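You operate a simulated robot arm through the tools that you are given. There is no shell and no other tool.

You run a simulated robot arm. Do the job below in one go: nothing can be reset, and whatever is moved stays where it is left.

JOB
Put things in order on the tail end of the trailer bed. At the end: the silver pad adapter from the tail end of the trailer bed stands where the blue oil can stood; the blue oil can stands where the black rubber block (marked "V") stood; the orange side lamp stands where the silver pad adapter stood; the black rubber block from the tail end of the trailer bed stands on top of the black cable reel; whatever was shut is shut again. Leave all else as you found it, and nothing knocked over.

It is judged by the outcome, as a careful person would: the job done as asked, and still so three seconds after it is handed in. It fails if anything else is knocked over, pushed out of place, dropped, spilled or broken.

ROBOT AND FRAMES
A 6-joint arm with a two-finger parallel gripper, fixed in place. Base frame: the origin is at the foot of the arm, x ahead of it, y to its left, z up; the work surface is at about z = 0. Units: cm, rad, N and s.
With the tool pointing down near the work surface it reaches from about 12 to 50 cm from the base axis. Its first joint turns from -1.257 to 1.257 rad. Payload 0.65 kg.
The tool frame sits at the grasp point between the pads (the TCP): z along the fingers, y along the line on which they close. The tips reach 2.5 cm beyond it. The gripper opens to 7.6 cm. The fingers are 1.8 cm wide and 1 cm thick; the gripper's body (3.6 by 7.8 cm) begins 4.5 cm behind the TCP.
Orientation is told as [roll, pitch, yaw] about the base's x, y, z axes, in that order, counted from this pose: with the fingers straight down and closing along the base's y, the tool's x points along the base's -x, its y along +y and its z along -z.

CONTROLS
- The arm moves only by the tool drive_tool. Its argument "steps" is a list of rows, each a list of 7 numbers: the closure, from 0 (fully open) to 1 (shut), then the shift along the tool's x, y, z in cm, then the turn, a rotation vector about the tool's x, y, z in rad. In form: [[jaw, tx, ty, tz, wx, wy, wz], ...]. A call has 1 to 20 rows; each row shifts and turns the commanded pose from where the row before left it, along the tool's axes as they then stand. Each row takes 0.2 s and may step no farther than 5 cm and 0.15 rad from the row before; otherwise, or with a gripper value out of range, the whole call is refused. Where a pose cannot be reached the arm comes as near as it can. A force on the tool above 40 N (or 10 N above the force at the start of the call, whichever is more), or a blocked arm, ends the call early, and 0.2 s more pass. The fingers move at their own pace (about 10.8 cm/s each) and stop on an object; they squeeze with about 40 N. The grip force told is the motor's: it shows also when the fingers shut on nothing. Time passes only in rows, and 0.2 s behind the last, so rows that do not move let the fingers close. It gives the time, the measured TCP pose, the force on the tool (base axes), the opening and the grip force at its end, in the units of the frame above (readings bear some noise), with the torque about the TCP (base axes, N m) and any sound that the robot's microphone picked up.
- Cameras (640 x 400 px; columns grow to the right, rows downward): "scene" is fixed at [3.44, 27.71, 40.74]; the picture's right is [-0.81, -0.59, 0.00], its down [-0.35, 0.49, -0.80] and it looks along [0.47, -0.65, -0.60] (base axes); focal length 214 px, centre (320, 200). "wrist" rides on the gripper at [5.8, 1.1, -8.1] in the tool frame; the picture's right is [-0.18, 0.98, 0.00], its down [-0.75, -0.14, -0.64] and it looks along [-0.63, -0.12, 0.77] (tool axes); focal length 243 px, centre (320, 200). There is no depth. A picture from a camera that has moved, and an enlarged one, comes with that camera's place and axes in the base frame and with its lens. The place of the scene camera against the robot may be out by one fixed shift of up to 2.5 cm in any direction.
- snapshot(camera): a new picture of that camera. No time passes.
- enlarge(camera, box): a new picture of the part [left, top, right, bottom] of that camera's present view, enlarged. No time passes.
- sign_off(): hands the job in; it is judged then, once.

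Places have to be worked out from the pictures, the camera data and where the tool is seen. Open the gripper and draw the arm clear of the work before you hand the job in, unless the task says otherwise.

The tools are called after "Call:" as a command line: name --pt "numbers of a row" for each row, then --argument value for the rest, lists and objects as JSON in quotes. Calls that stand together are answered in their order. drive_tool: Moves the arm, as the interface text tells. Its arguments: {"type":"object","properties":{"steps":{"type":"array","items":{"type":"array","items":{"type":"number"}}}},"required":["steps"]} The other tools are called the same way: snapshot (camera) takes a picture; enlarge (camera, box) takes an enlarged picture of a part of a camera's view; sign_off () hands the job in.

At the start:

```text
time_s: 0.0
position: [30.72, -3.06, 32.16]
tcp_rot: [-0.001, -0.003, 0.0]
ft_force: [-0.3, 0.2, 0.2]
ft_torque: [0.0, -0.01, 0.0]
finger_gap: 7.6
grip_force: 0.0
```

scene: 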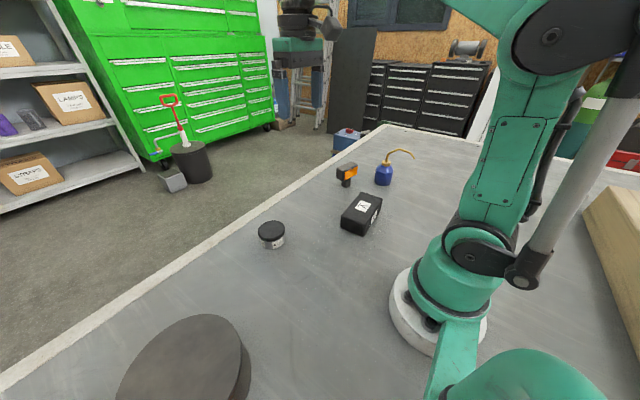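
wrist: 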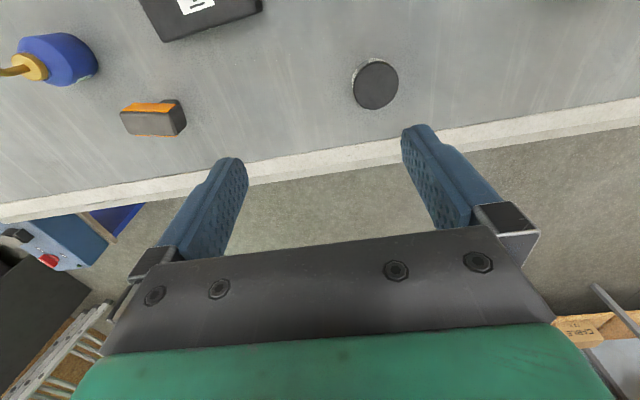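

I'll start by looking closer at both views to identify the objects and where they stand.

Call:
enlarge --camera "scene" --box '[220, 120, 460, 270]'

Call:
enlarge --camera "wrist" --box '[0, 0, 440, 220]'

Call:
enlarge --camera "scene" --box '[60, 250, 340, 400]'

```text
2.67 times, centred on (340, 195) of scene
camera zoom: at [3.44, 27.71, 40.74], right [-0.81, -0.59, 0.0], down [-0.35, 0.49, -0.8], along [0.47, -0.65, -0.6], focal length 572 px, centre (267, 213)
```

zoom: 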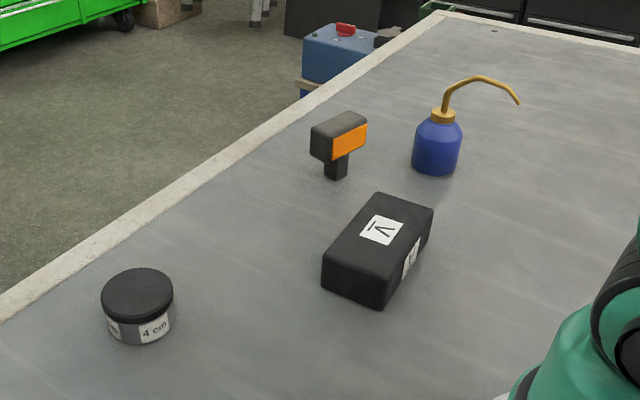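

```text
1.45 times, centred on (220, 110) of wrist
camera zoom: at [24.93, -1.85, 40.34], right [0.18, 0.98, 0.0], down [0.75, -0.14, 0.64], along [0.63, -0.12, -0.77], focal length 353 px, centre (466, 331)
```

zoom: 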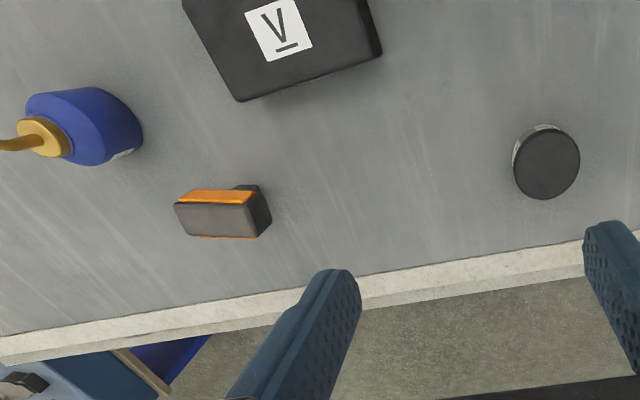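

```text
2.29 times, centred on (200, 325) of scene
camera zoom: at [3.44, 27.71, 40.74], right [-0.81, -0.59, 0.0], down [-0.35, 0.49, -0.8], along [0.47, -0.65, -0.6], focal length 490 px, centre (594, -86)
```

zoom: 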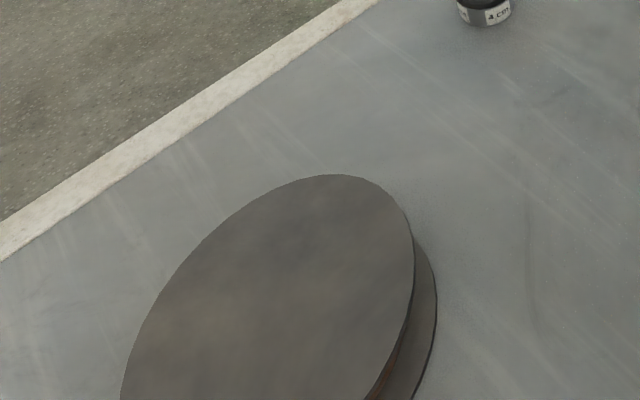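

The adapter sits near (35.7, 3.8), by the wrist view; the block, can and lamp are to its right at smaller y. I'll draw the tool back towards the base to see the block, can and lamp better with the wrist camera.

Call:
drive_tool --pt "0 2 0 0 0 0 0" --pt "0 2 -1 0 0 0 0" --pt "0 2 -1 0 0 0 0" --pt "0 2 -1 0 0 0 0" --pt "0 2 -1 0 0 0 0" --pt "0 0 0 0 0 0 0"

Call:
snapshot --camera "wrist"

Call:
snapshot --camera "scene"

```text
time_s: 1.4
position: [20.66, -7.06, 32.12]
tcp_rot: [-0.001, -0.001, -0.001]
ft_force: [0.3, 0.3, -0.6]
ft_torque: [-0.01, 0.03, 0.03]
finger_gap: 7.58
grip_force: 0.0
```

```text
taken
camera wrist: at [14.87, -5.86, 40.3], right [0.18, 0.98, 0.0], down [0.75, -0.14, 0.64], along [0.63, -0.12, -0.77], focal length 243 px, centre (320, 200)
```

wrist: 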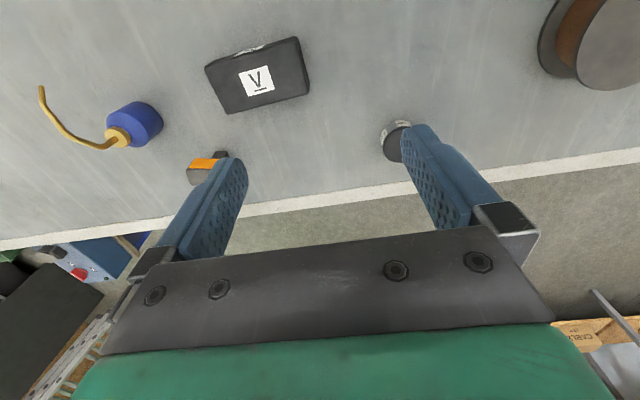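

```text
taken
```

scene: 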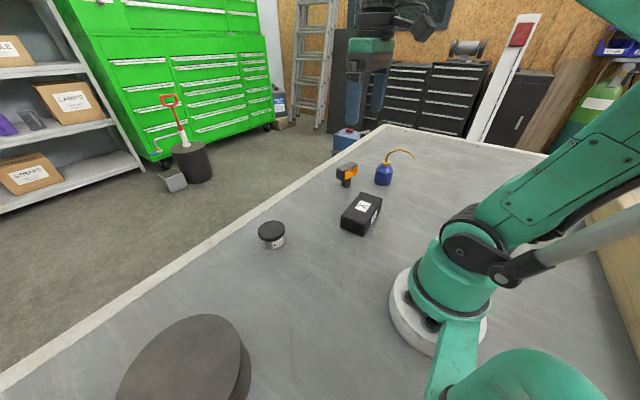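

All objects are now in the wrist view, with the reel at the far right. I'll enlarge for precise pixel positions.

Call:
enlarge --camera "wrist" --box '[20, 20, 340, 220]'

Call:
enlarge --camera "wrist" --box '[370, 0, 640, 169]'

```text
2.00 times, centred on (180, 120) of wrist
camera zoom: at [14.87, -5.86, 40.3], right [0.18, 0.98, 0.0], down [0.75, -0.14, 0.64], along [0.63, -0.12, -0.77], focal length 485 px, centre (600, 360)
```

zoom: 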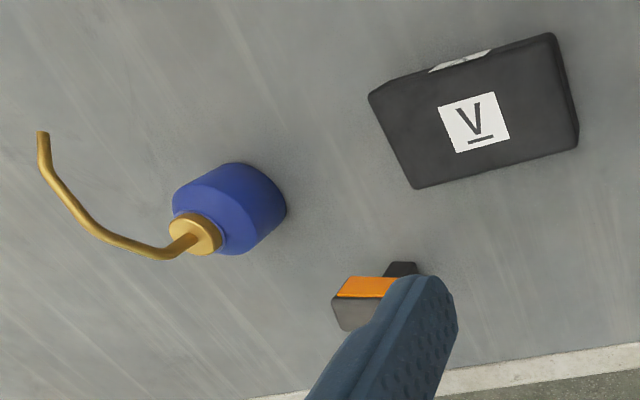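

```text
2.37 times, centred on (505, 84) of wrist
camera zoom: at [14.87, -5.86, 40.3], right [0.18, 0.98, 0.0], down [0.75, -0.14, 0.64], along [0.63, -0.12, -0.77], focal length 574 px, centre (-118, 473)
```

zoom: 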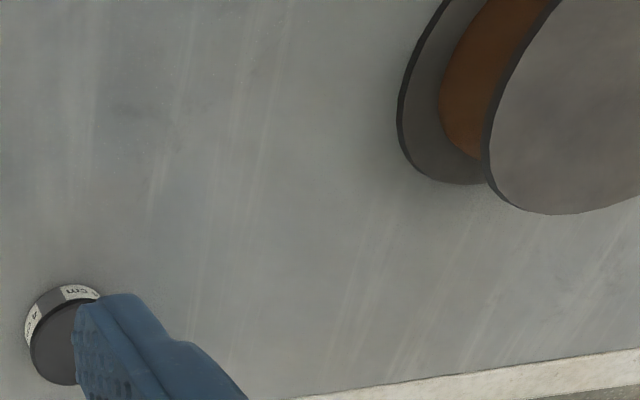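

The block measures roughly 12.8 x 6.7 cm, centred near (22, -16), and the can lies further to -y. Next I move left to view the reel fully and the adapter unobstructed.

Call:
drive_tool --pt "0 0 3 0 0 0 0" --pt "0 0 3 0 0 0 0" --pt "0 0 3 0 0 0 0" --pt "0 0 3 0 0 0 0" --pt "0 0 3 0 0 0 0" --pt "0 0 3 0 0 0 0" --pt "0 1 3 0 0 0 0" --pt "0 1 3 0 0 0 0" --pt "0 0 0 0 0 0 0"

Call:
snapshot --camera "wrist"

Call:
snapshot --camera "scene"

```text
time_s: 3.4
position: [18.72, 17.03, 32.09]
tcp_rot: [0.002, -0.002, 0.0]
ft_force: [0.1, 0.5, 0.6]
ft_torque: [-0.01, 0.0, 0.0]
finger_gap: 7.6
grip_force: 0.1
```

```text
taken
camera wrist: at [12.92, 18.23, 40.23], right [0.18, 0.98, 0.0], down [0.75, -0.14, 0.64], along [0.63, -0.12, -0.77], focal length 243 px, centre (320, 200)
```

wrist: 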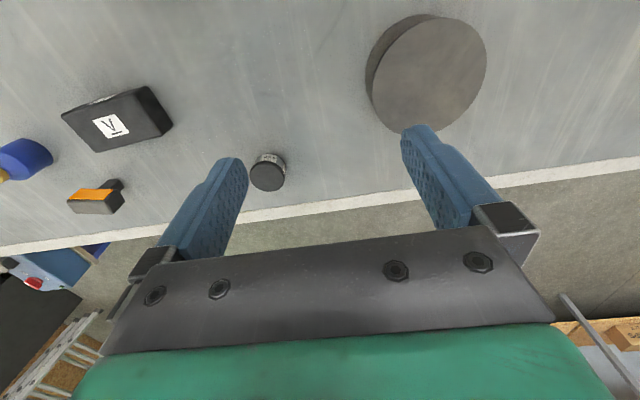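

```text
taken
```

scene: 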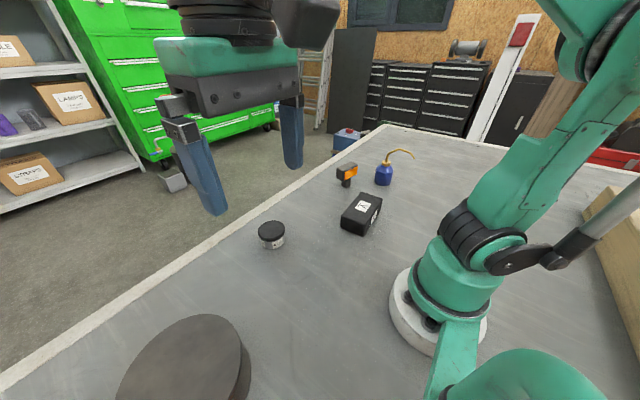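

Call:
enlarge --camera "wrist" --box '[230, 0, 550, 200]'

Call:
enlarge --camera "wrist" --box '[0, 60, 256, 220]'

```text
2.00 times, centred on (390, 100) of wrist
camera zoom: at [12.92, 18.23, 40.23], right [0.18, 0.98, 0.0], down [0.75, -0.14, 0.64], along [0.63, -0.12, -0.77], focal length 485 px, centre (180, 400)
```

zoom: 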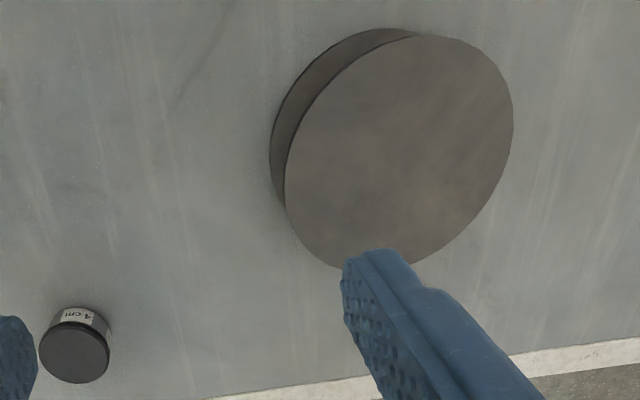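

```text
2.50 times, centred on (128, 140) of wrist
camera zoom: at [12.92, 18.23, 40.23], right [0.18, 0.98, 0.0], down [0.75, -0.14, 0.64], along [0.63, -0.12, -0.77], focal length 606 px, centre (800, 350)
```

zoom: 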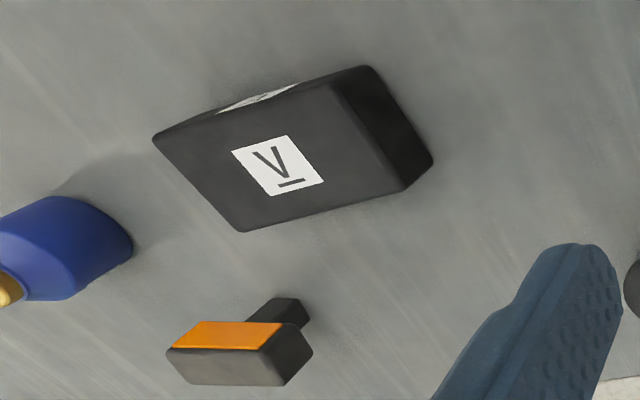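

The reel top is about 6 cm high, centred near (24.3, 30.5), with a radius of about 7 cm. The block's centre is near (22.1, -15.8), its long axis close to base y and its height about 4 cm. I'll move above the block and turn the jaw to close along its short side.

Call:
drive_tool --pt "0 0 -3 0 0 0 0" --pt "0 0 -4 0 0 0 0" --pt "0 0 -4 0 0 0 0" --pt "0 0 -4 0 0 0 0" --pt "0 -0.5 -4 0 0 0 0" --pt "0 -1 -4 0 0 0 0" --pt "0 -1 -4 2 0 0 0" --pt "0 -0.9 -3 2 0 0 0" --pt "0 0 -2.8 2 0 0 0" --pt "0 0 0 2 0 0 0" --pt "0 0 0 0 0 0 0"

Call:
drive_tool --pt "0 0 0 0 0 0 0.1" --pt "0 0 0 0 0 0 0.14" --pt "0 0 0 0 0 0 0.14" --pt "0 0 0 0 0 0 0.14" --pt "0 0 0 0 0 0 0.14" --pt "0 0 0 0 0 0 0.14" --pt "0 0 0 0 0 0 0.14" --pt "0 0 0 0 0 0 0.14" --pt "0 0 0 0 0 0 0.14" --pt "0 0 0 0 0 0 0.14" --pt "0 0 0 0 0 0 0.143" --pt "0 0 0 0 0 0 0"

Call:
snapshot --camera "wrist"

Call:
snapshot --camera "scene"

```text
time_s: 5.8
position: [22.15, -15.79, 24.03]
tcp_rot: [0.0, -0.001, 0.0]
ft_force: [-0.9, -0.1, -0.7]
ft_torque: [-0.01, 0.0, 0.03]
finger_gap: 7.59
grip_force: 0.1
```

```text
time_s: 8.4
position: [22.04, -15.84, 24.09]
tcp_rot: [0.001, 0.001, -1.505]
ft_force: [-0.7, 0.0, -0.3]
ft_torque: [-0.02, -0.02, 0.01]
finger_gap: 7.58
grip_force: 0.1
```

```text
taken
camera wrist: at [22.88, -9.84, 32.35], right [0.99, -0.12, 0.0], down [-0.09, -0.76, 0.64], along [-0.08, -0.64, -0.77], focal length 243 px, centre (320, 200)
```

wrist: 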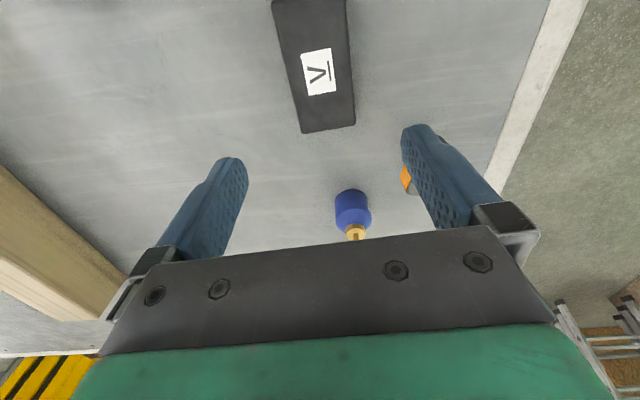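

```text
taken
```

scene: 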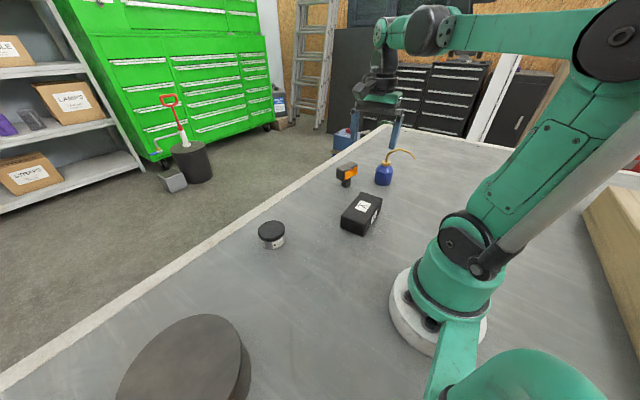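

The tool is over the block with the jaw turned. I enlarge this view to refine the block's edges.

Call:
enlarge --camera "wrist" --box '[220, 0, 460, 150]'

Call:
enlarge --camera "wrist" --box '[280, 120, 440, 260]'

```text
2.67 times, centred on (340, 75) of wrist
camera zoom: at [22.88, -9.84, 32.35], right [0.99, -0.12, 0.0], down [-0.09, -0.76, 0.64], along [-0.08, -0.64, -0.77], focal length 647 px, centre (267, 533)
```

zoom: 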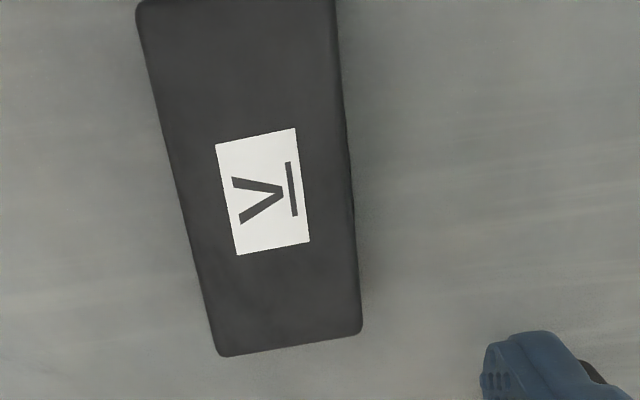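

```text
2.86 times, centred on (360, 190) of wrist
camera zoom: at [22.88, -9.84, 32.35], right [0.99, -0.12, 0.0], down [-0.09, -0.76, 0.64], along [-0.08, -0.64, -0.77], focal length 693 px, centre (206, 229)
```

zoom: 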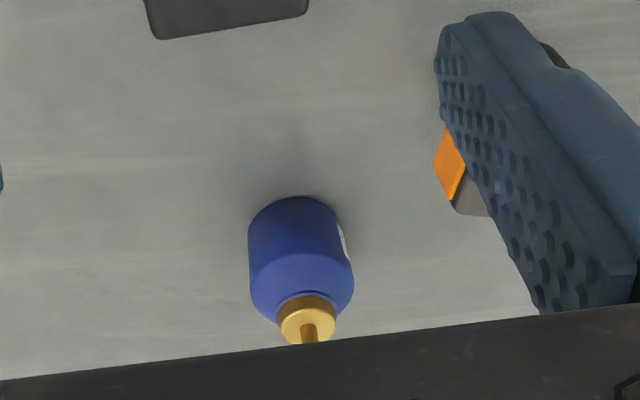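

The block's refined centre is (22.0, -15.95), 6.6 cm wide, turned about 0.054 rad. I descend to z ≈ 8, just above its top, and check the alignment of the fingers.

Call:
drive_tool --pt "0 -0.1 -0.03 2 0 0 0.012" --pt "0 0 0 3 0 0 0" --pt "0 0 0 3 0 0 0" --pt "0 0 0 3 0 0 0" --pt "0 0 0 2 0 0 0" --pt "0 0 0 2 0 0 0" --pt "0 0 0 1 0 0 0" --pt "0 0 0 0 0 0 0"

Call:
snapshot --camera "wrist"

Call:
snapshot --camera "scene"

```text
time_s: 10.2
position: [22.02, -16.02, 8.04]
tcp_rot: [0.003, 0.001, -1.516]
ft_force: [-0.5, -0.2, 0.1]
ft_torque: [0.01, -0.03, 0.0]
finger_gap: 7.58
grip_force: 0.1
```

```text
taken
camera wrist: at [22.9, -9.99, 16.3], right [0.99, -0.13, 0.0], down [-0.1, -0.76, 0.64], along [-0.08, -0.64, -0.77], focal length 243 px, centre (320, 200)
```

wrist: 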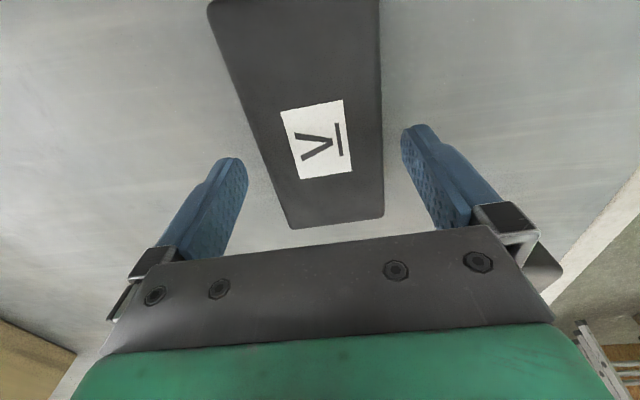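

```text
taken
```

scene: 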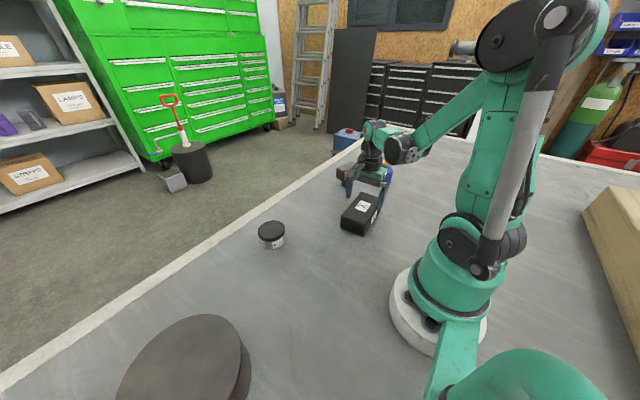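

I'll enlarge this close view to measure the gap on each side before descending around the block.

Call:
enlarge --camera "wrist" --box '[160, 60, 480, 260]'

Call:
enlarge --camera "scene" --box '[310, 110, 430, 250]'

```text
2.00 times, centred on (320, 160) of wrist
camera zoom: at [22.9, -9.99, 16.3], right [0.99, -0.13, 0.0], down [-0.1, -0.76, 0.64], along [-0.08, -0.64, -0.77], focal length 485 px, centre (320, 280)
```

zoom: 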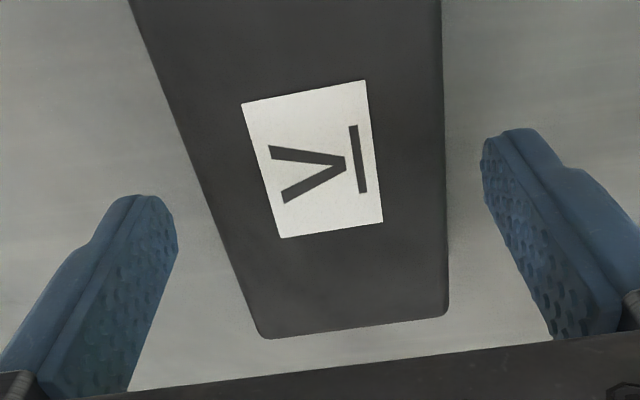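

```text
2.86 times, centred on (370, 180) of scene
camera zoom: at [3.44, 27.71, 40.74], right [-0.81, -0.59, 0.0], down [-0.35, 0.49, -0.8], along [0.47, -0.65, -0.6], focal length 613 px, centre (177, 257)
```

zoom: 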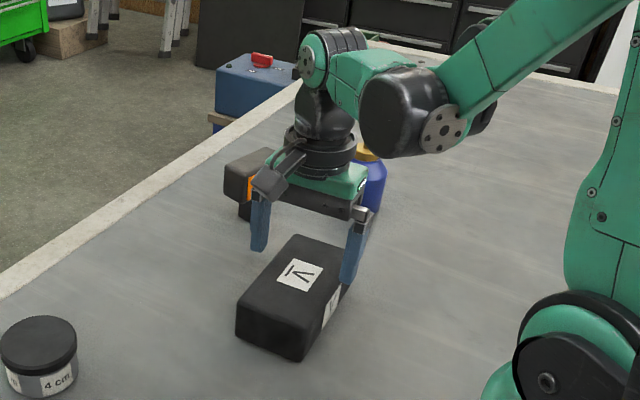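

In the tool frame the block is centred between the fingers to within about 0.1 cm, with about 0.5 cm clear on each side. I descend to z ≈ 3 and close.

Call:
drive_tool --pt "0 0 0 1 0 0 0" --pt "0 0 0 1 0 0 0" --pt "0 0 0 1 0 0 0" --pt "0 0 0 1 0 0 0" --pt "0 0 0 0.8 0 0 0" --pt "0 0 0 0 0 0 0"

```text
time_s: 11.6
position: [22.07, -15.89, 3.34]
tcp_rot: [0.004, -0.002, -1.516]
ft_force: [0.1, 0.6, -0.7]
ft_torque: [0.02, 0.06, 0.0]
finger_gap: 7.59
grip_force: 0.0
```

No contact on the way down (TCP at z 3.3). I close the jaw on the block.

Call:
drive_tool --pt "1 0 0 0 0 0 0" --pt "1 0 0 0 0 0 0" --pt "1 0 0 0 0 0 0" --pt "1 0 0 0 0 0 0"

Call:
snapshot --camera "wrist"

```text
time_s: 12.6
position: [22.06, -15.78, 3.33]
tcp_rot: [0.002, 0.0, -1.514]
ft_force: [-0.3, 0.3, -0.5]
ft_torque: [-0.01, 0.0, 0.01]
finger_gap: 6.8
grip_force: 39.8
```

```text
taken
camera wrist: at [22.93, -9.92, 11.51], right [0.99, -0.13, 0.0], down [-0.1, -0.76, 0.64], along [-0.08, -0.64, -0.77], focal length 243 px, centre (320, 200)
```

wrist: 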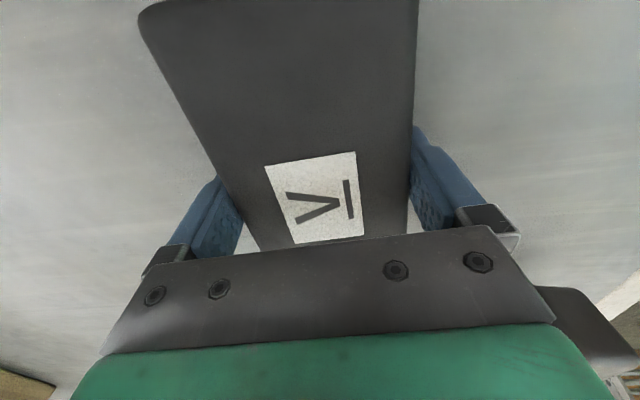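

Gripped at a 6.8 cm gap, grip force about 40 N. I lift straight up and check the weight and hold.

Call:
drive_tool --pt "1 0 0 -0.5 0 0 0" --pt "1 0 0 -1 0 0 0" --pt "1 0 0 -2 0 0 0" --pt "1 0 0 -3 0 0 0" --pt "1 0 0 -3 0 0 0" --pt "1 0 0 -3 0 0 0" --pt "1 0 0 -3 0 0 0" --pt "1 0 0 -2 0 0 0" --pt "1 0 0 0 0 0 0"

Call:
snapshot --camera "wrist"

Call:
snapshot --camera "scene"

```text
time_s: 14.6
position: [22.15, -15.97, 20.82]
tcp_rot: [0.0, -0.001, -1.516]
ft_force: [-1.0, -0.6, -4.2]
ft_torque: [0.06, 0.02, 0.02]
finger_gap: 6.77
grip_force: 40.1
```

```text
taken
camera wrist: at [22.96, -9.9, 29.09], right [0.99, -0.13, 0.0], down [-0.1, -0.76, 0.64], along [-0.08, -0.64, -0.77], focal length 243 px, centre (320, 200)
```

wrist: 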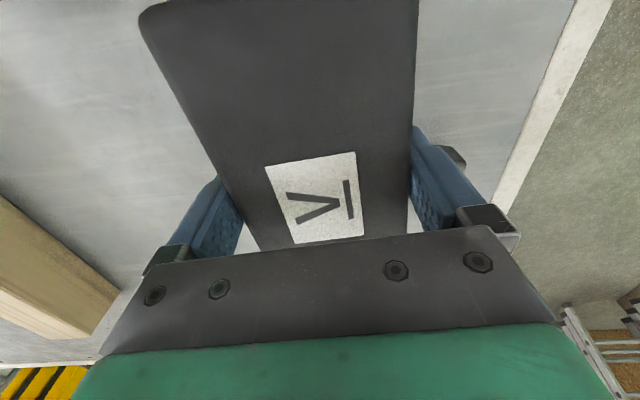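

```text
taken
```

scene: 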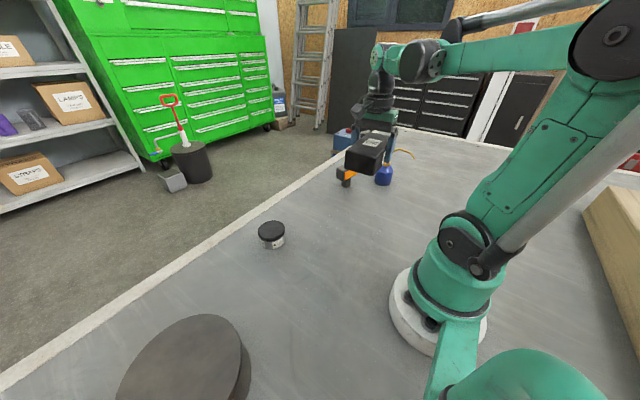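

The block is held securely, weighing about 4 N. I turn part of the way first, then carry it across to above the reel at z ≈ 21.

Call:
drive_tool --pt "1 0 0 0 0 0 -0.12" --pt "1 0 0 0 0 0 -0.13" --pt "1 0 0 0 0 0 -0.13" --pt "1 0 0 0 0 0 -0.13" --pt "1 0 0 0 0 0 -0.13" --pt "1 0 0 0 0 0 -0.13" --pt "1 0 0 0 0 0 -0.13" --pt "1 0 0 0 0 0 0"

Call:
drive_tool --pt "1 0.9 1.4 0 0 0 0" --pt "1 1.791 2.8 0 0 0 0" --pt "1 1.791 2.8 0 0 0 0" --pt "1 1.791 2.8 0 0 0 0" --pt "1 1.791 2.8 0 0 0 0" --pt "1 1.791 2.8 0 0 0 0" --pt "1 1.791 2.8 0 0 0 0" --pt "1 1.791 2.8 0 0 0 0" --pt "1 1.791 2.8 0 0 0 0" --pt "1 1.791 2.8 0 0 0 0" --pt "1 1.791 2.8 0 0 0 0" --pt "1 1.791 2.8 0 0 0 0" --pt "1 1.791 2.8 0 0 0 0" --pt "1 1.791 2.8 0 0 0 0" --pt "1 0.9 1.4 0 0 0 0" --pt "1 0 0 0 0 0 0"

Call:
drive_tool --pt "1 0 0 0 0 0 -0.12" --pt "1 0 0 0 0 0 -0.125" --pt "1 0 0 0 0 0 -0.125" --pt "1 0 0 0 0 0 -0.125" --pt "1 0 0 0 0 0 -0.12" --pt "1 0 0 0 0 0 0"

Call:
snapshot --camera "scene"

Call:
snapshot --camera "wrist"

```text
time_s: 16.4
position: [22.07, -15.95, 20.9]
tcp_rot: [0.001, -0.001, -0.613]
ft_force: [0.5, -0.4, -4.4]
ft_torque: [0.01, -0.01, 0.02]
finger_gap: 6.8
grip_force: 39.9
```

```text
time_s: 19.8
position: [24.16, 30.68, 20.91]
tcp_rot: [0.001, -0.001, -0.614]
ft_force: [0.2, -1.0, -4.3]
ft_torque: [-0.04, 0.0, 0.06]
finger_gap: 6.78
grip_force: 40.4
```

```text
time_s: 21.2
position: [24.15, 30.49, 20.89]
tcp_rot: [0.001, -0.002, 0.004]
ft_force: [0.7, 0.7, -4.2]
ft_torque: [-0.05, 0.02, 0.0]
finger_gap: 6.79
grip_force: 40.4
```

```text
taken
```

scene: 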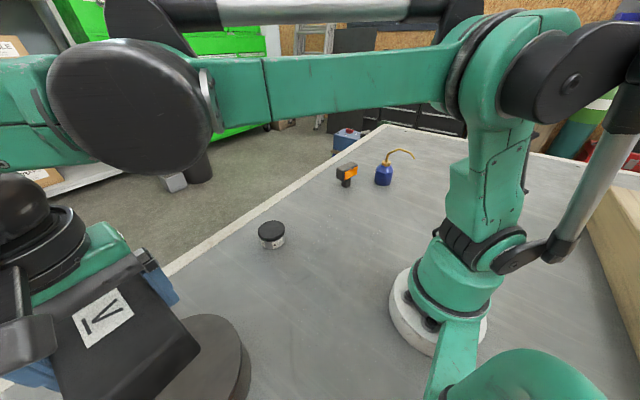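

```text
taken
camera wrist: at [18.44, 31.73, 29.04], right [0.18, 0.98, 0.0], down [0.75, -0.14, 0.64], along [0.63, -0.12, -0.77], focal length 243 px, centre (320, 200)
```

wrist: 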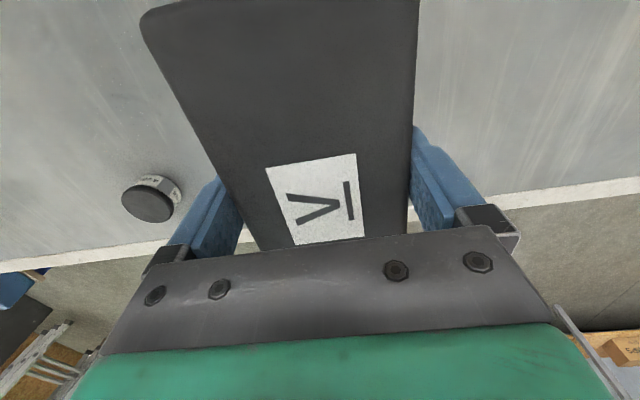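

The block is above the reel with the jaw along y. I lower it to z ≈ 12 and check in the scene view before the final approach.

Call:
drive_tool --pt "1 0 0 1 0 0 0" --pt "1 0 0 2 0 0 0" --pt "1 0 0 2 0 0 0" --pt "1 0 0 2 0 0 0" --pt "1 0 0 1 0 0 0" --pt "1 0 0 0.7 0 0 0" --pt "1 0 0 0 0 0 0"

Call:
enlarge --camera "scene" --box '[0, 200, 320, 400]'

Call:
snapshot --camera "wrist"

```text
time_s: 22.8
position: [24.11, 30.6, 12.26]
tcp_rot: [0.001, -0.002, 0.001]
ft_force: [-0.5, -0.3, -5.8]
ft_torque: [-0.04, 0.03, 0.02]
finger_gap: 6.76
grip_force: 40.3
```

```text
2.00 times, centred on (160, 300) of scene
camera zoom: at [3.44, 27.71, 40.74], right [-0.81, -0.59, 0.0], down [-0.35, 0.49, -0.8], along [0.47, -0.65, -0.6], focal length 429 px, centre (640, 0)
```

zoom: 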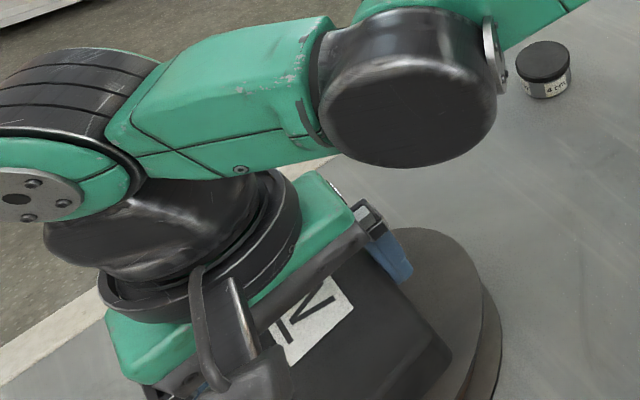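

```text
taken
camera wrist: at [18.43, 31.76, 20.33], right [0.18, 0.98, 0.0], down [0.75, -0.14, 0.64], along [0.63, -0.12, -0.77], focal length 243 px, centre (320, 200)
```

wrist: 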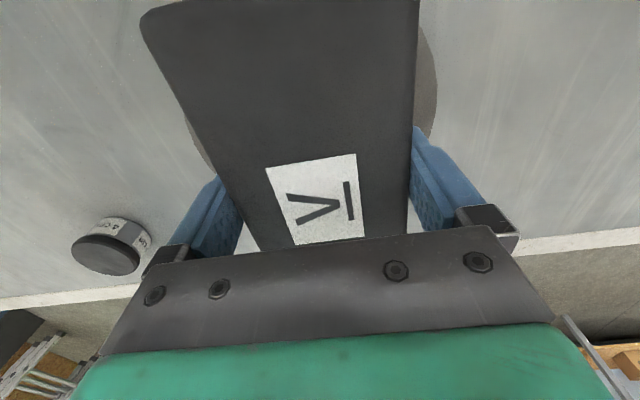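

The reel shows on both sides of the block, its centre near y ≈ 30.1, so I shift 0.4 cm to -y and then lower gently, watching for contact.

Call:
drive_tool --pt "1 0 -0.4 0 0 0 0" --pt "1 0 0 0.8 0 0 0" --pt "1 0 0 0.8 0 0 0" --pt "1 0 0 0.4 0 0 0" --pt "1 0 0 0 0 0 0"

Call:
drive_tool --pt "1 0 0 0.2 0 0 0" --pt "1 0 0 0.2 0 0 0" --pt "1 0 0 0 0 0 0"

```text
time_s: 23.9
position: [24.23, 30.19, 10.4]
tcp_rot: [-0.002, -0.001, 0.003]
ft_force: [0.0, 0.1, 13.0]
ft_torque: [-0.09, 0.07, -0.04]
finger_gap: 6.78
grip_force: 40.1
stopped in row 5: the force on the tool passed its limit at 45 N (the readings are from after the stop); the commanded pose is now the measured one
```

```text
time_s: 24.2
position: [24.15, 30.11, 10.26]
tcp_rot: [-0.001, -0.002, 0.001]
ft_force: [-0.7, 0.2, 13.2]
ft_torque: [0.04, -0.14, -0.03]
finger_gap: 6.79
grip_force: 39.5
stopped in row 1: the force on the tool passed its limit at 52 N (the readings are from after the stop); the commanded pose is now the measured one
```

Contact was made at TCP z ≈ 10.3, so the reel top is at about z 7 and the block is seated. I relieve the pressure slightly and open the jaw.

Call:
drive_tool --pt "1 0 0 -0.12 0 0 0" --pt "1 0 0 0 0 0 0"

```text
time_s: 24.9
position: [24.2, 30.13, 10.35]
tcp_rot: [-0.001, 0.001, 0.002]
ft_force: [-0.4, 0.5, -4.7]
ft_torque: [0.02, -0.01, -0.01]
finger_gap: 6.77
grip_force: 39.8
```

The block is just hanging again, a hair above the surface. I lower 0.1 cm and release.

Call:
drive_tool --pt "1 0 0 0.08 0 0 0" --pt "0 0 0 0 0 0 0" --pt "0 0 0 0 0 0 0" --pt "0 0 0 0 0 0 0"

Call:
snapshot --camera "wrist"

```text
time_s: 25.9
position: [24.19, 30.12, 10.38]
tcp_rot: [0.0, 0.001, 0.001]
ft_force: [-0.1, 0.7, -0.5]
ft_torque: [0.04, -0.03, -0.03]
finger_gap: 7.6
grip_force: 0.1
```

```text
taken
camera wrist: at [18.45, 31.41, 18.47], right [0.18, 0.98, 0.0], down [0.75, -0.14, 0.64], along [0.63, -0.12, -0.77], focal length 243 px, centre (320, 200)
```

wrist: 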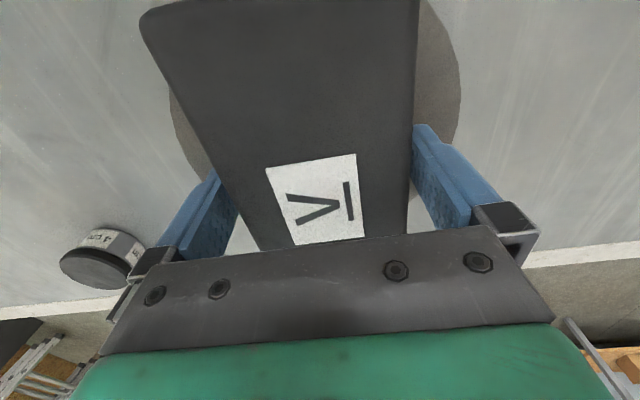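

Released, gap 7.6 cm, with no load on the tool. I raise straight up.

Call:
drive_tool --pt "0 0 0 -1 0 0 0" --pt "0 0 0 -1 0 0 0" --pt "0 0 0 -1.5 0 0 0" --pt "0 0 0 -2 0 0 0" --pt "0 0 0 -3 0 0 0" --pt "0 0 0 -3 0 0 0" --pt "0 0 0 -3 0 0 0" --pt "0 0 0 -3 0 0 0" --pt "0 0 0 0 0 0 0"

Call:
snapshot --camera "wrist"

Call:
snapshot --camera "scene"

```text
time_s: 27.9
position: [24.3, 30.17, 27.83]
tcp_rot: [0.0, 0.0, 0.002]
ft_force: [0.3, 0.5, 0.1]
ft_torque: [0.0, 0.01, -0.01]
finger_gap: 7.61
grip_force: 0.2
```

```text
taken
camera wrist: at [18.48, 31.38, 36.03], right [0.18, 0.98, 0.0], down [0.75, -0.14, 0.64], along [0.63, -0.12, -0.77], focal length 243 px, centre (320, 200)
```

wrist: 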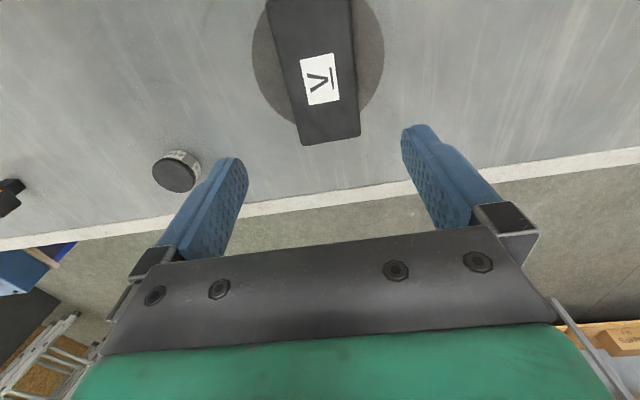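

```text
taken
```

scene: 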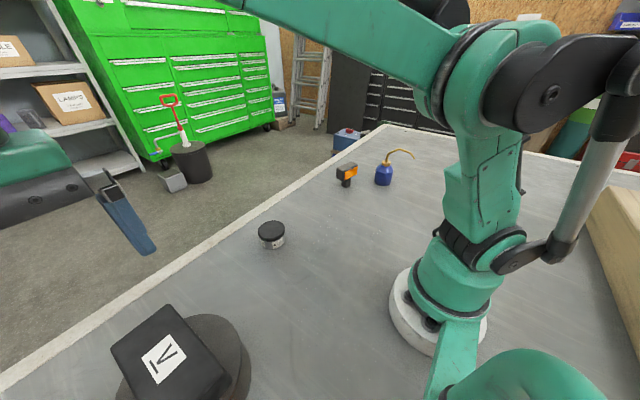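

The block rests well on the reel. Now I carry the empty gripper across to the other side to look closely at the oil can and lamp.

Call:
drive_tool --pt "0 0 -2 0 0 0 0" --pt "0 0.6 -4 0 0 0 0" --pt "0 0.6 -4 0 0 0 0" --pt "0 0.6 -4 0 0 0 0" --pt "0 0.6 -4 0 0 0 0" --pt "0 0.6 -4 0 0 0 0" --pt "0 0.6 -4 0 0 0 0" --pt "0 0.6 -4 0 0 0 0" --pt "0 0.6 -4 0 0 0 0" --pt "0 0.6 -4 0 0 0 0" --pt "0 0.6 -4 0 0 0 0" --pt "0 0.6 -4 0 0 0 0" --pt "0 0.6 -4 0 0 0 0" --pt "0 0.6 -4 0 0 0 0" --pt "0 0.5 -3 0 0 0 0" --pt "0 0.5 -1.2 0 0 0 0" --pt "0 0 0 0 0 0 0"

Call:
snapshot --camera "wrist"

Call:
enlarge --camera "scene" --box '[310, 120, 450, 220]'

Call:
enlarge --camera "scene" --box '[60, 250, 340, 400]'

```text
time_s: 31.4
position: [15.39, -28.17, 27.86]
tcp_rot: [0.001, 0.0, 0.002]
ft_force: [-0.1, 0.5, -0.5]
ft_torque: [0.01, 0.01, 0.02]
finger_gap: 7.6
grip_force: 0.0
```

```text
taken
camera wrist: at [9.61, -26.9, 36.03], right [0.18, 0.98, 0.0], down [0.75, -0.14, 0.64], along [0.63, -0.12, -0.77], focal length 243 px, centre (320, 200)
```

wrist: 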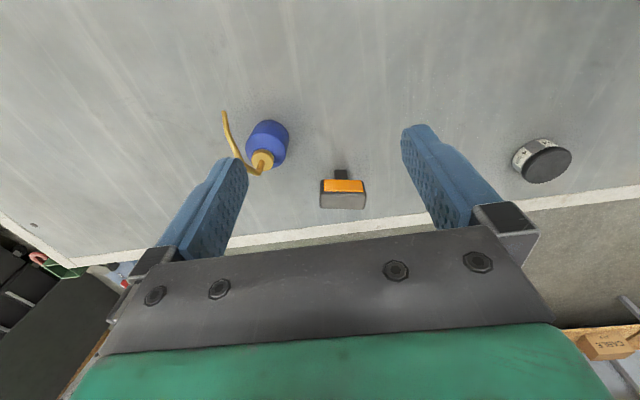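

```text
4.00 times, centred on (380, 170) of scene
camera zoom: at [3.44, 27.71, 40.74], right [-0.81, -0.59, 0.0], down [-0.35, 0.49, -0.8], along [0.47, -0.65, -0.6], focal length 858 px, centre (80, 320)
```

zoom: 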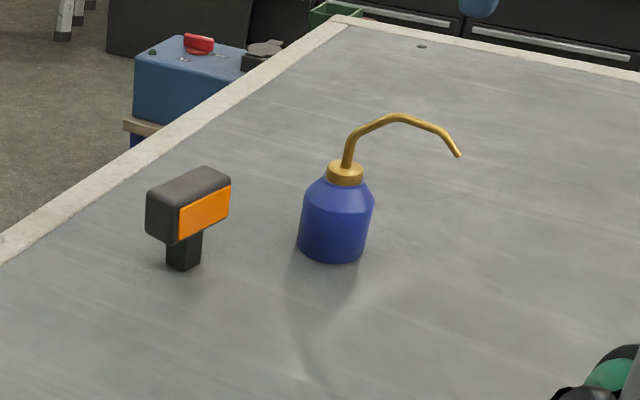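

```text
2.29 times, centred on (200, 325) of scene
camera zoom: at [3.44, 27.71, 40.74], right [-0.81, -0.59, 0.0], down [-0.35, 0.49, -0.8], along [0.47, -0.65, -0.6], focal length 490 px, centre (594, -86)
```

zoom: 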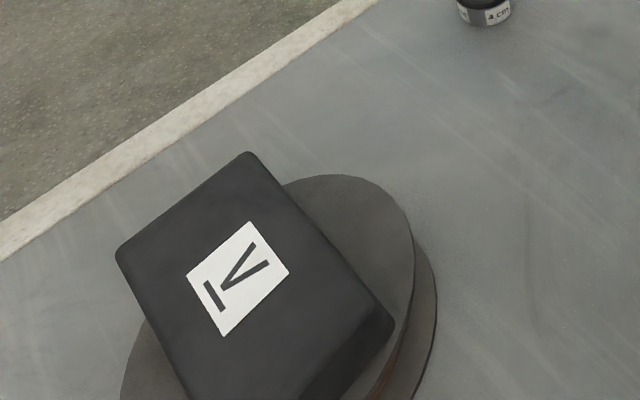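

The oil can is fairly tall, with a spout rising above its cap, so a straight-down grasp would put the palm into the spout. I enlarge to measure the can and lamp from this second viewpoint.

Call:
enlarge --camera "wrist" --box '[200, 90, 400, 230]'

Call:
enlarge --camera "wrist" --box '[480, 110, 600, 200]'

```text
2.86 times, centred on (300, 160) of wrist
camera zoom: at [9.61, -26.9, 36.03], right [0.18, 0.98, 0.0], down [0.75, -0.14, 0.64], along [0.63, -0.12, -0.77], focal length 693 px, centre (377, 314)
```

zoom: 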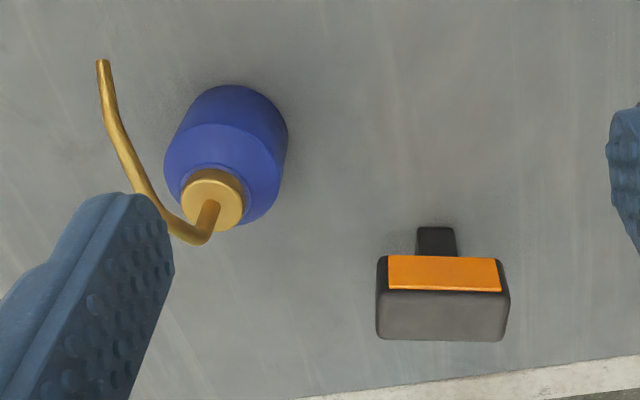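

```text
4.44 times, centred on (540, 155) of wrist
camera zoom: at [9.61, -26.9, 36.03], right [0.18, 0.98, 0.0], down [0.75, -0.14, 0.64], along [0.63, -0.12, -0.77], focal length 1078 px, centre (-658, 400)
```

zoom: 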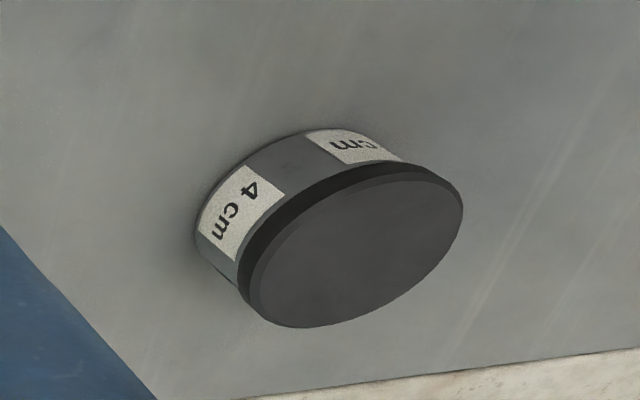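

By triangulation, the can's axis is near (24.9, -37.7), its body about 6.1 cm across, cap top at z ≈ 7.3, and the spout rises to about 13 and points along -x. The lamp's head is centred near (34.3, -28.1), top at z ≈ 7. I'll take the can with the tool tilted 45°, coming from +y, so the palm stays clear of the spout; first I turn and tilt at height.

Call:
drive_tool --pt "0 0 0 0 0 0 0.14" --pt "0 0 0 0 0 0 0.14" --pt "0 0 0 0 0 0 0.14" --pt "0 0 0 0 0 0 0.14" --pt "0 0 0 0 0 0 0.14" --pt "0 0 0 0 0 0 0.14" --pt "0 0 0 0 0 0 0.14" --pt "0 0 0 0 0 0 0.14" --pt "0 0 0 0 0 0 0.14" --pt "0 0 0 0 0 0 0.14" --pt "0 0 0 0 0 0 0"

Call:
drive_tool --pt "0 0 0 0 0 -0.13 0" --pt "0 0 0 0 0 -0.13 0" --pt "0 0 0 0 0 -0.13 0" --pt "0 0 0 0 0 -0.13 0" --pt "0 0 0 0 0 -0.13 0" --pt "0 0 0 0 0 -0.135 0" --pt "0 0 0 0 0 0 0"

Call:
snapshot --camera "wrist"

Call:
snapshot --camera "scene"

```text
time_s: 33.9
position: [15.43, -28.1, 27.75]
tcp_rot: [-0.001, 0.0, -1.399]
ft_force: [-1.0, 0.4, 0.3]
ft_torque: [0.01, 0.01, 0.0]
finger_gap: 7.63
grip_force: 0.0
```

```text
time_s: 35.5
position: [15.38, -28.07, 27.84]
tcp_rot: [0.002, -0.788, -1.401]
ft_force: [-0.6, 1.0, -0.3]
ft_torque: [-0.02, -0.03, 0.03]
finger_gap: 7.61
grip_force: 0.2
```

```text
taken
camera wrist: at [14.94, -18.05, 29.5], right [0.99, 0.04, 0.13], down [-0.13, -0.1, 0.99], along [0.05, -0.99, -0.09], focal length 243 px, centre (320, 200)
```

wrist: 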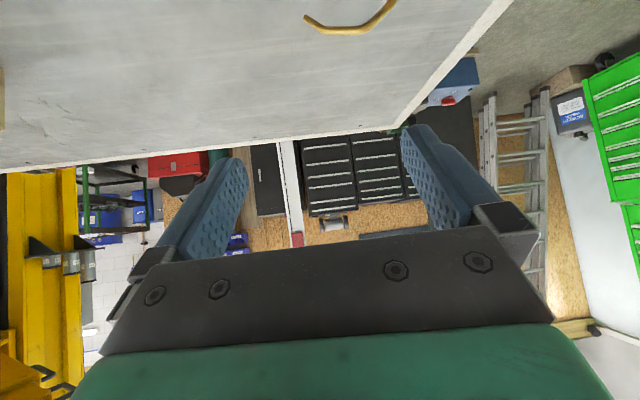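

```text
taken
```

scene: 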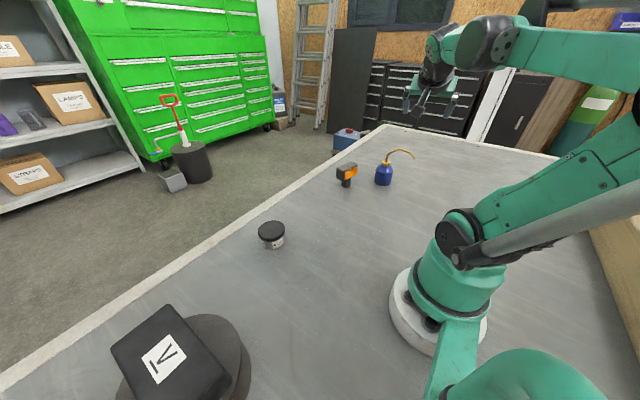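

The tilt came out as intended: tool pointing toward -y and down at 45°. I move to a stand-off about 14 cm back along the approach line from the can and look at it from the side.

Call:
drive_tool --pt "0 0.8 0.6 0.9 0 0 0" --pt "0 1.565 1.285 1.83 0 0 0" --pt "0 1.565 1.285 1.83 0 0 0" --pt "0 1.565 1.285 1.83 0 0 0" --pt "0 1.565 1.285 1.83 0 0 0" --pt "0 1.565 1.285 1.83 0 0 0" --pt "0 0.765 0.685 0.92 0 0 0" --pt "0 0 0 0 0 0 0"

Call:
snapshot --camera "wrist"

Call:
snapshot --camera "scene"

```text
time_s: 37.2
position: [23.32, -27.93, 13.44]
tcp_rot: [0.0, -0.787, -1.401]
ft_force: [1.0, 0.1, -1.3]
ft_torque: [0.01, -0.01, 0.03]
finger_gap: 7.6
grip_force: 0.0
```

```text
taken
camera wrist: at [22.77, -17.91, 15.12], right [0.99, 0.04, 0.13], down [-0.13, -0.1, 0.99], along [0.05, -0.99, -0.09], focal length 243 px, centre (320, 200)
```

wrist: 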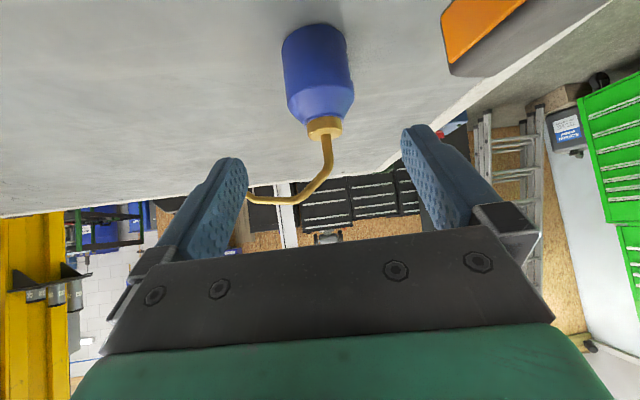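

```text
taken
```

scene: 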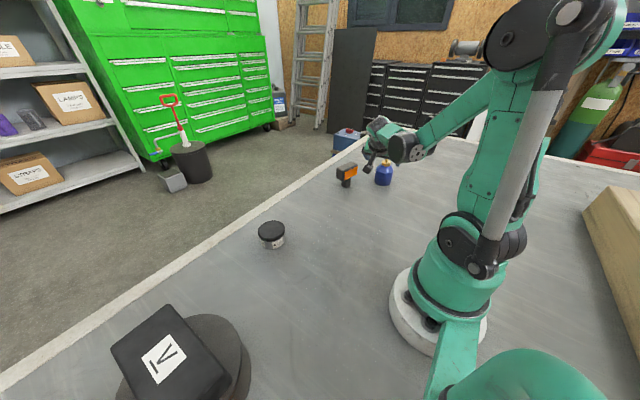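

The can is seen side-on (picture upside down) with the spout rising clear behind the jaw line. I enlarge to fix its axis in the tool frame.

Call:
enlarge --camera "wrist" --box '[220, 10, 420, 135]'

Call:
enlarge --camera "wrist" --box '[230, 100, 390, 220]'

Call:
enlarge --camera "scene" --box '[310, 100, 450, 200]'

```text
3.20 times, centred on (320, 72) of wrist
camera zoom: at [22.77, -17.91, 15.12], right [0.99, 0.04, 0.13], down [-0.13, -0.1, 0.99], along [0.05, -0.99, -0.09], focal length 776 px, centre (320, 608)
```

zoom: 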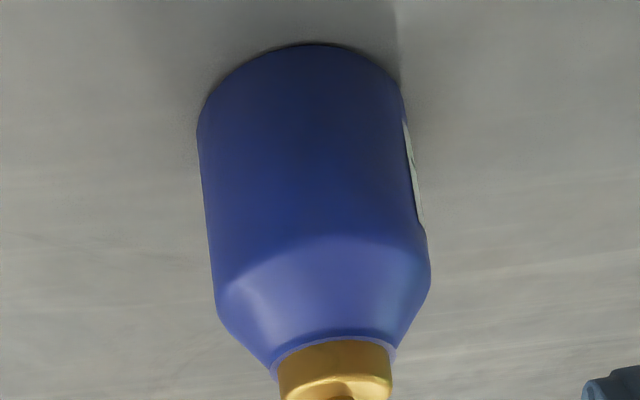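

```text
3.33 times, centred on (310, 160) of wrist
camera zoom: at [22.77, -17.91, 15.12], right [0.99, 0.04, 0.13], down [-0.13, -0.1, 0.99], along [0.05, -0.99, -0.09], focal length 809 px, centre (353, 333)
```

zoom: 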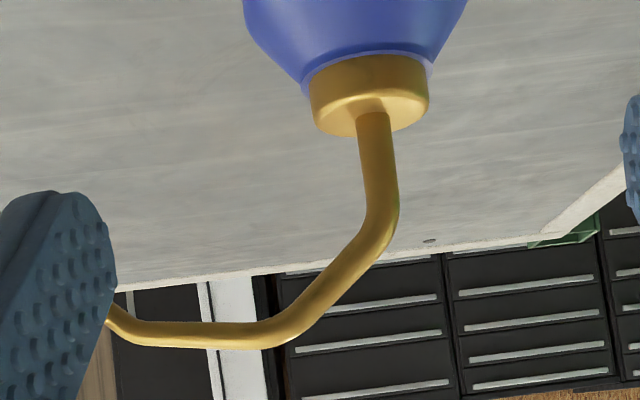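

```text
4.00 times, centred on (380, 150) of scene
camera zoom: at [3.44, 27.71, 40.74], right [-0.81, -0.59, 0.0], down [-0.35, 0.49, -0.8], along [0.47, -0.65, -0.6], focal length 858 px, centre (80, 400)
```

zoom: 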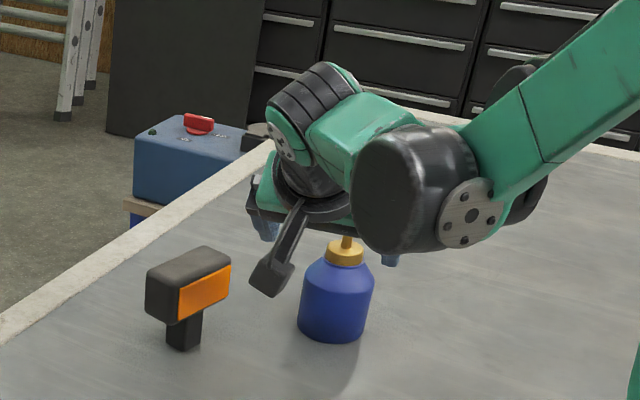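

The can's axis is near (24.95, -38.0), body radius about 2.9, shoulder at z ≈ 4.6, cap top at z ≈ 7.6. It is only about 0.2 cm off the jaw's centreline; I correct that and advance 7 cm along the approach line, then recheck.

Call:
drive_tool --pt "0 -0.36 -0.18 1 0 0 0" --pt "0 0 0 1.5 0 0 0" --pt "0 0 0 1.5 0 0 0" --pt "0 0 0 1.5 0 0 0" --pt "0 0 0 1.5 0 0 0" --pt "0 0 0 0 0 0 0"

Call:
snapshot --camera "wrist"

Call:
enlarge --camera "scene" --box '[310, 100, 450, 200]'

```text
time_s: 38.6
position: [24.01, -33.07, 8.81]
tcp_rot: [0.002, -0.785, -1.4]
ft_force: [0.6, 0.3, 0.1]
ft_torque: [-0.02, 0.01, 0.02]
finger_gap: 7.61
grip_force: 0.2
```

```text
taken
camera wrist: at [23.46, -23.06, 10.41], right [0.99, 0.04, 0.13], down [-0.13, -0.1, 0.99], along [0.05, -0.99, -0.09], focal length 243 px, centre (320, 200)
```

wrist: 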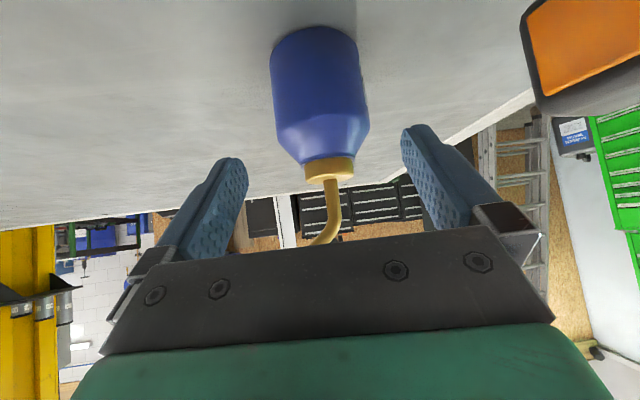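

```text
4.00 times, centred on (380, 150) of scene
camera zoom: at [3.44, 27.71, 40.74], right [-0.81, -0.59, 0.0], down [-0.35, 0.49, -0.8], along [0.47, -0.65, -0.6], focal length 858 px, centre (80, 400)
```

zoom: 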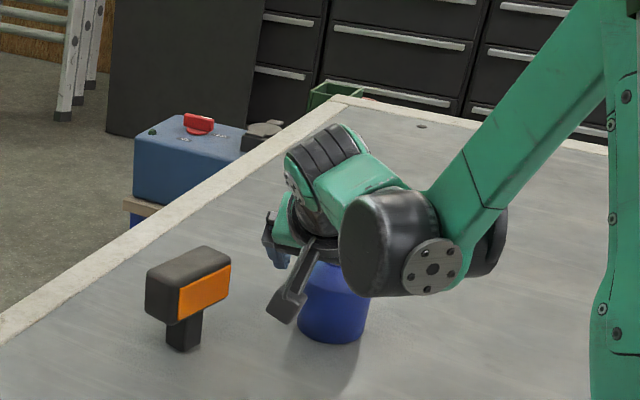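

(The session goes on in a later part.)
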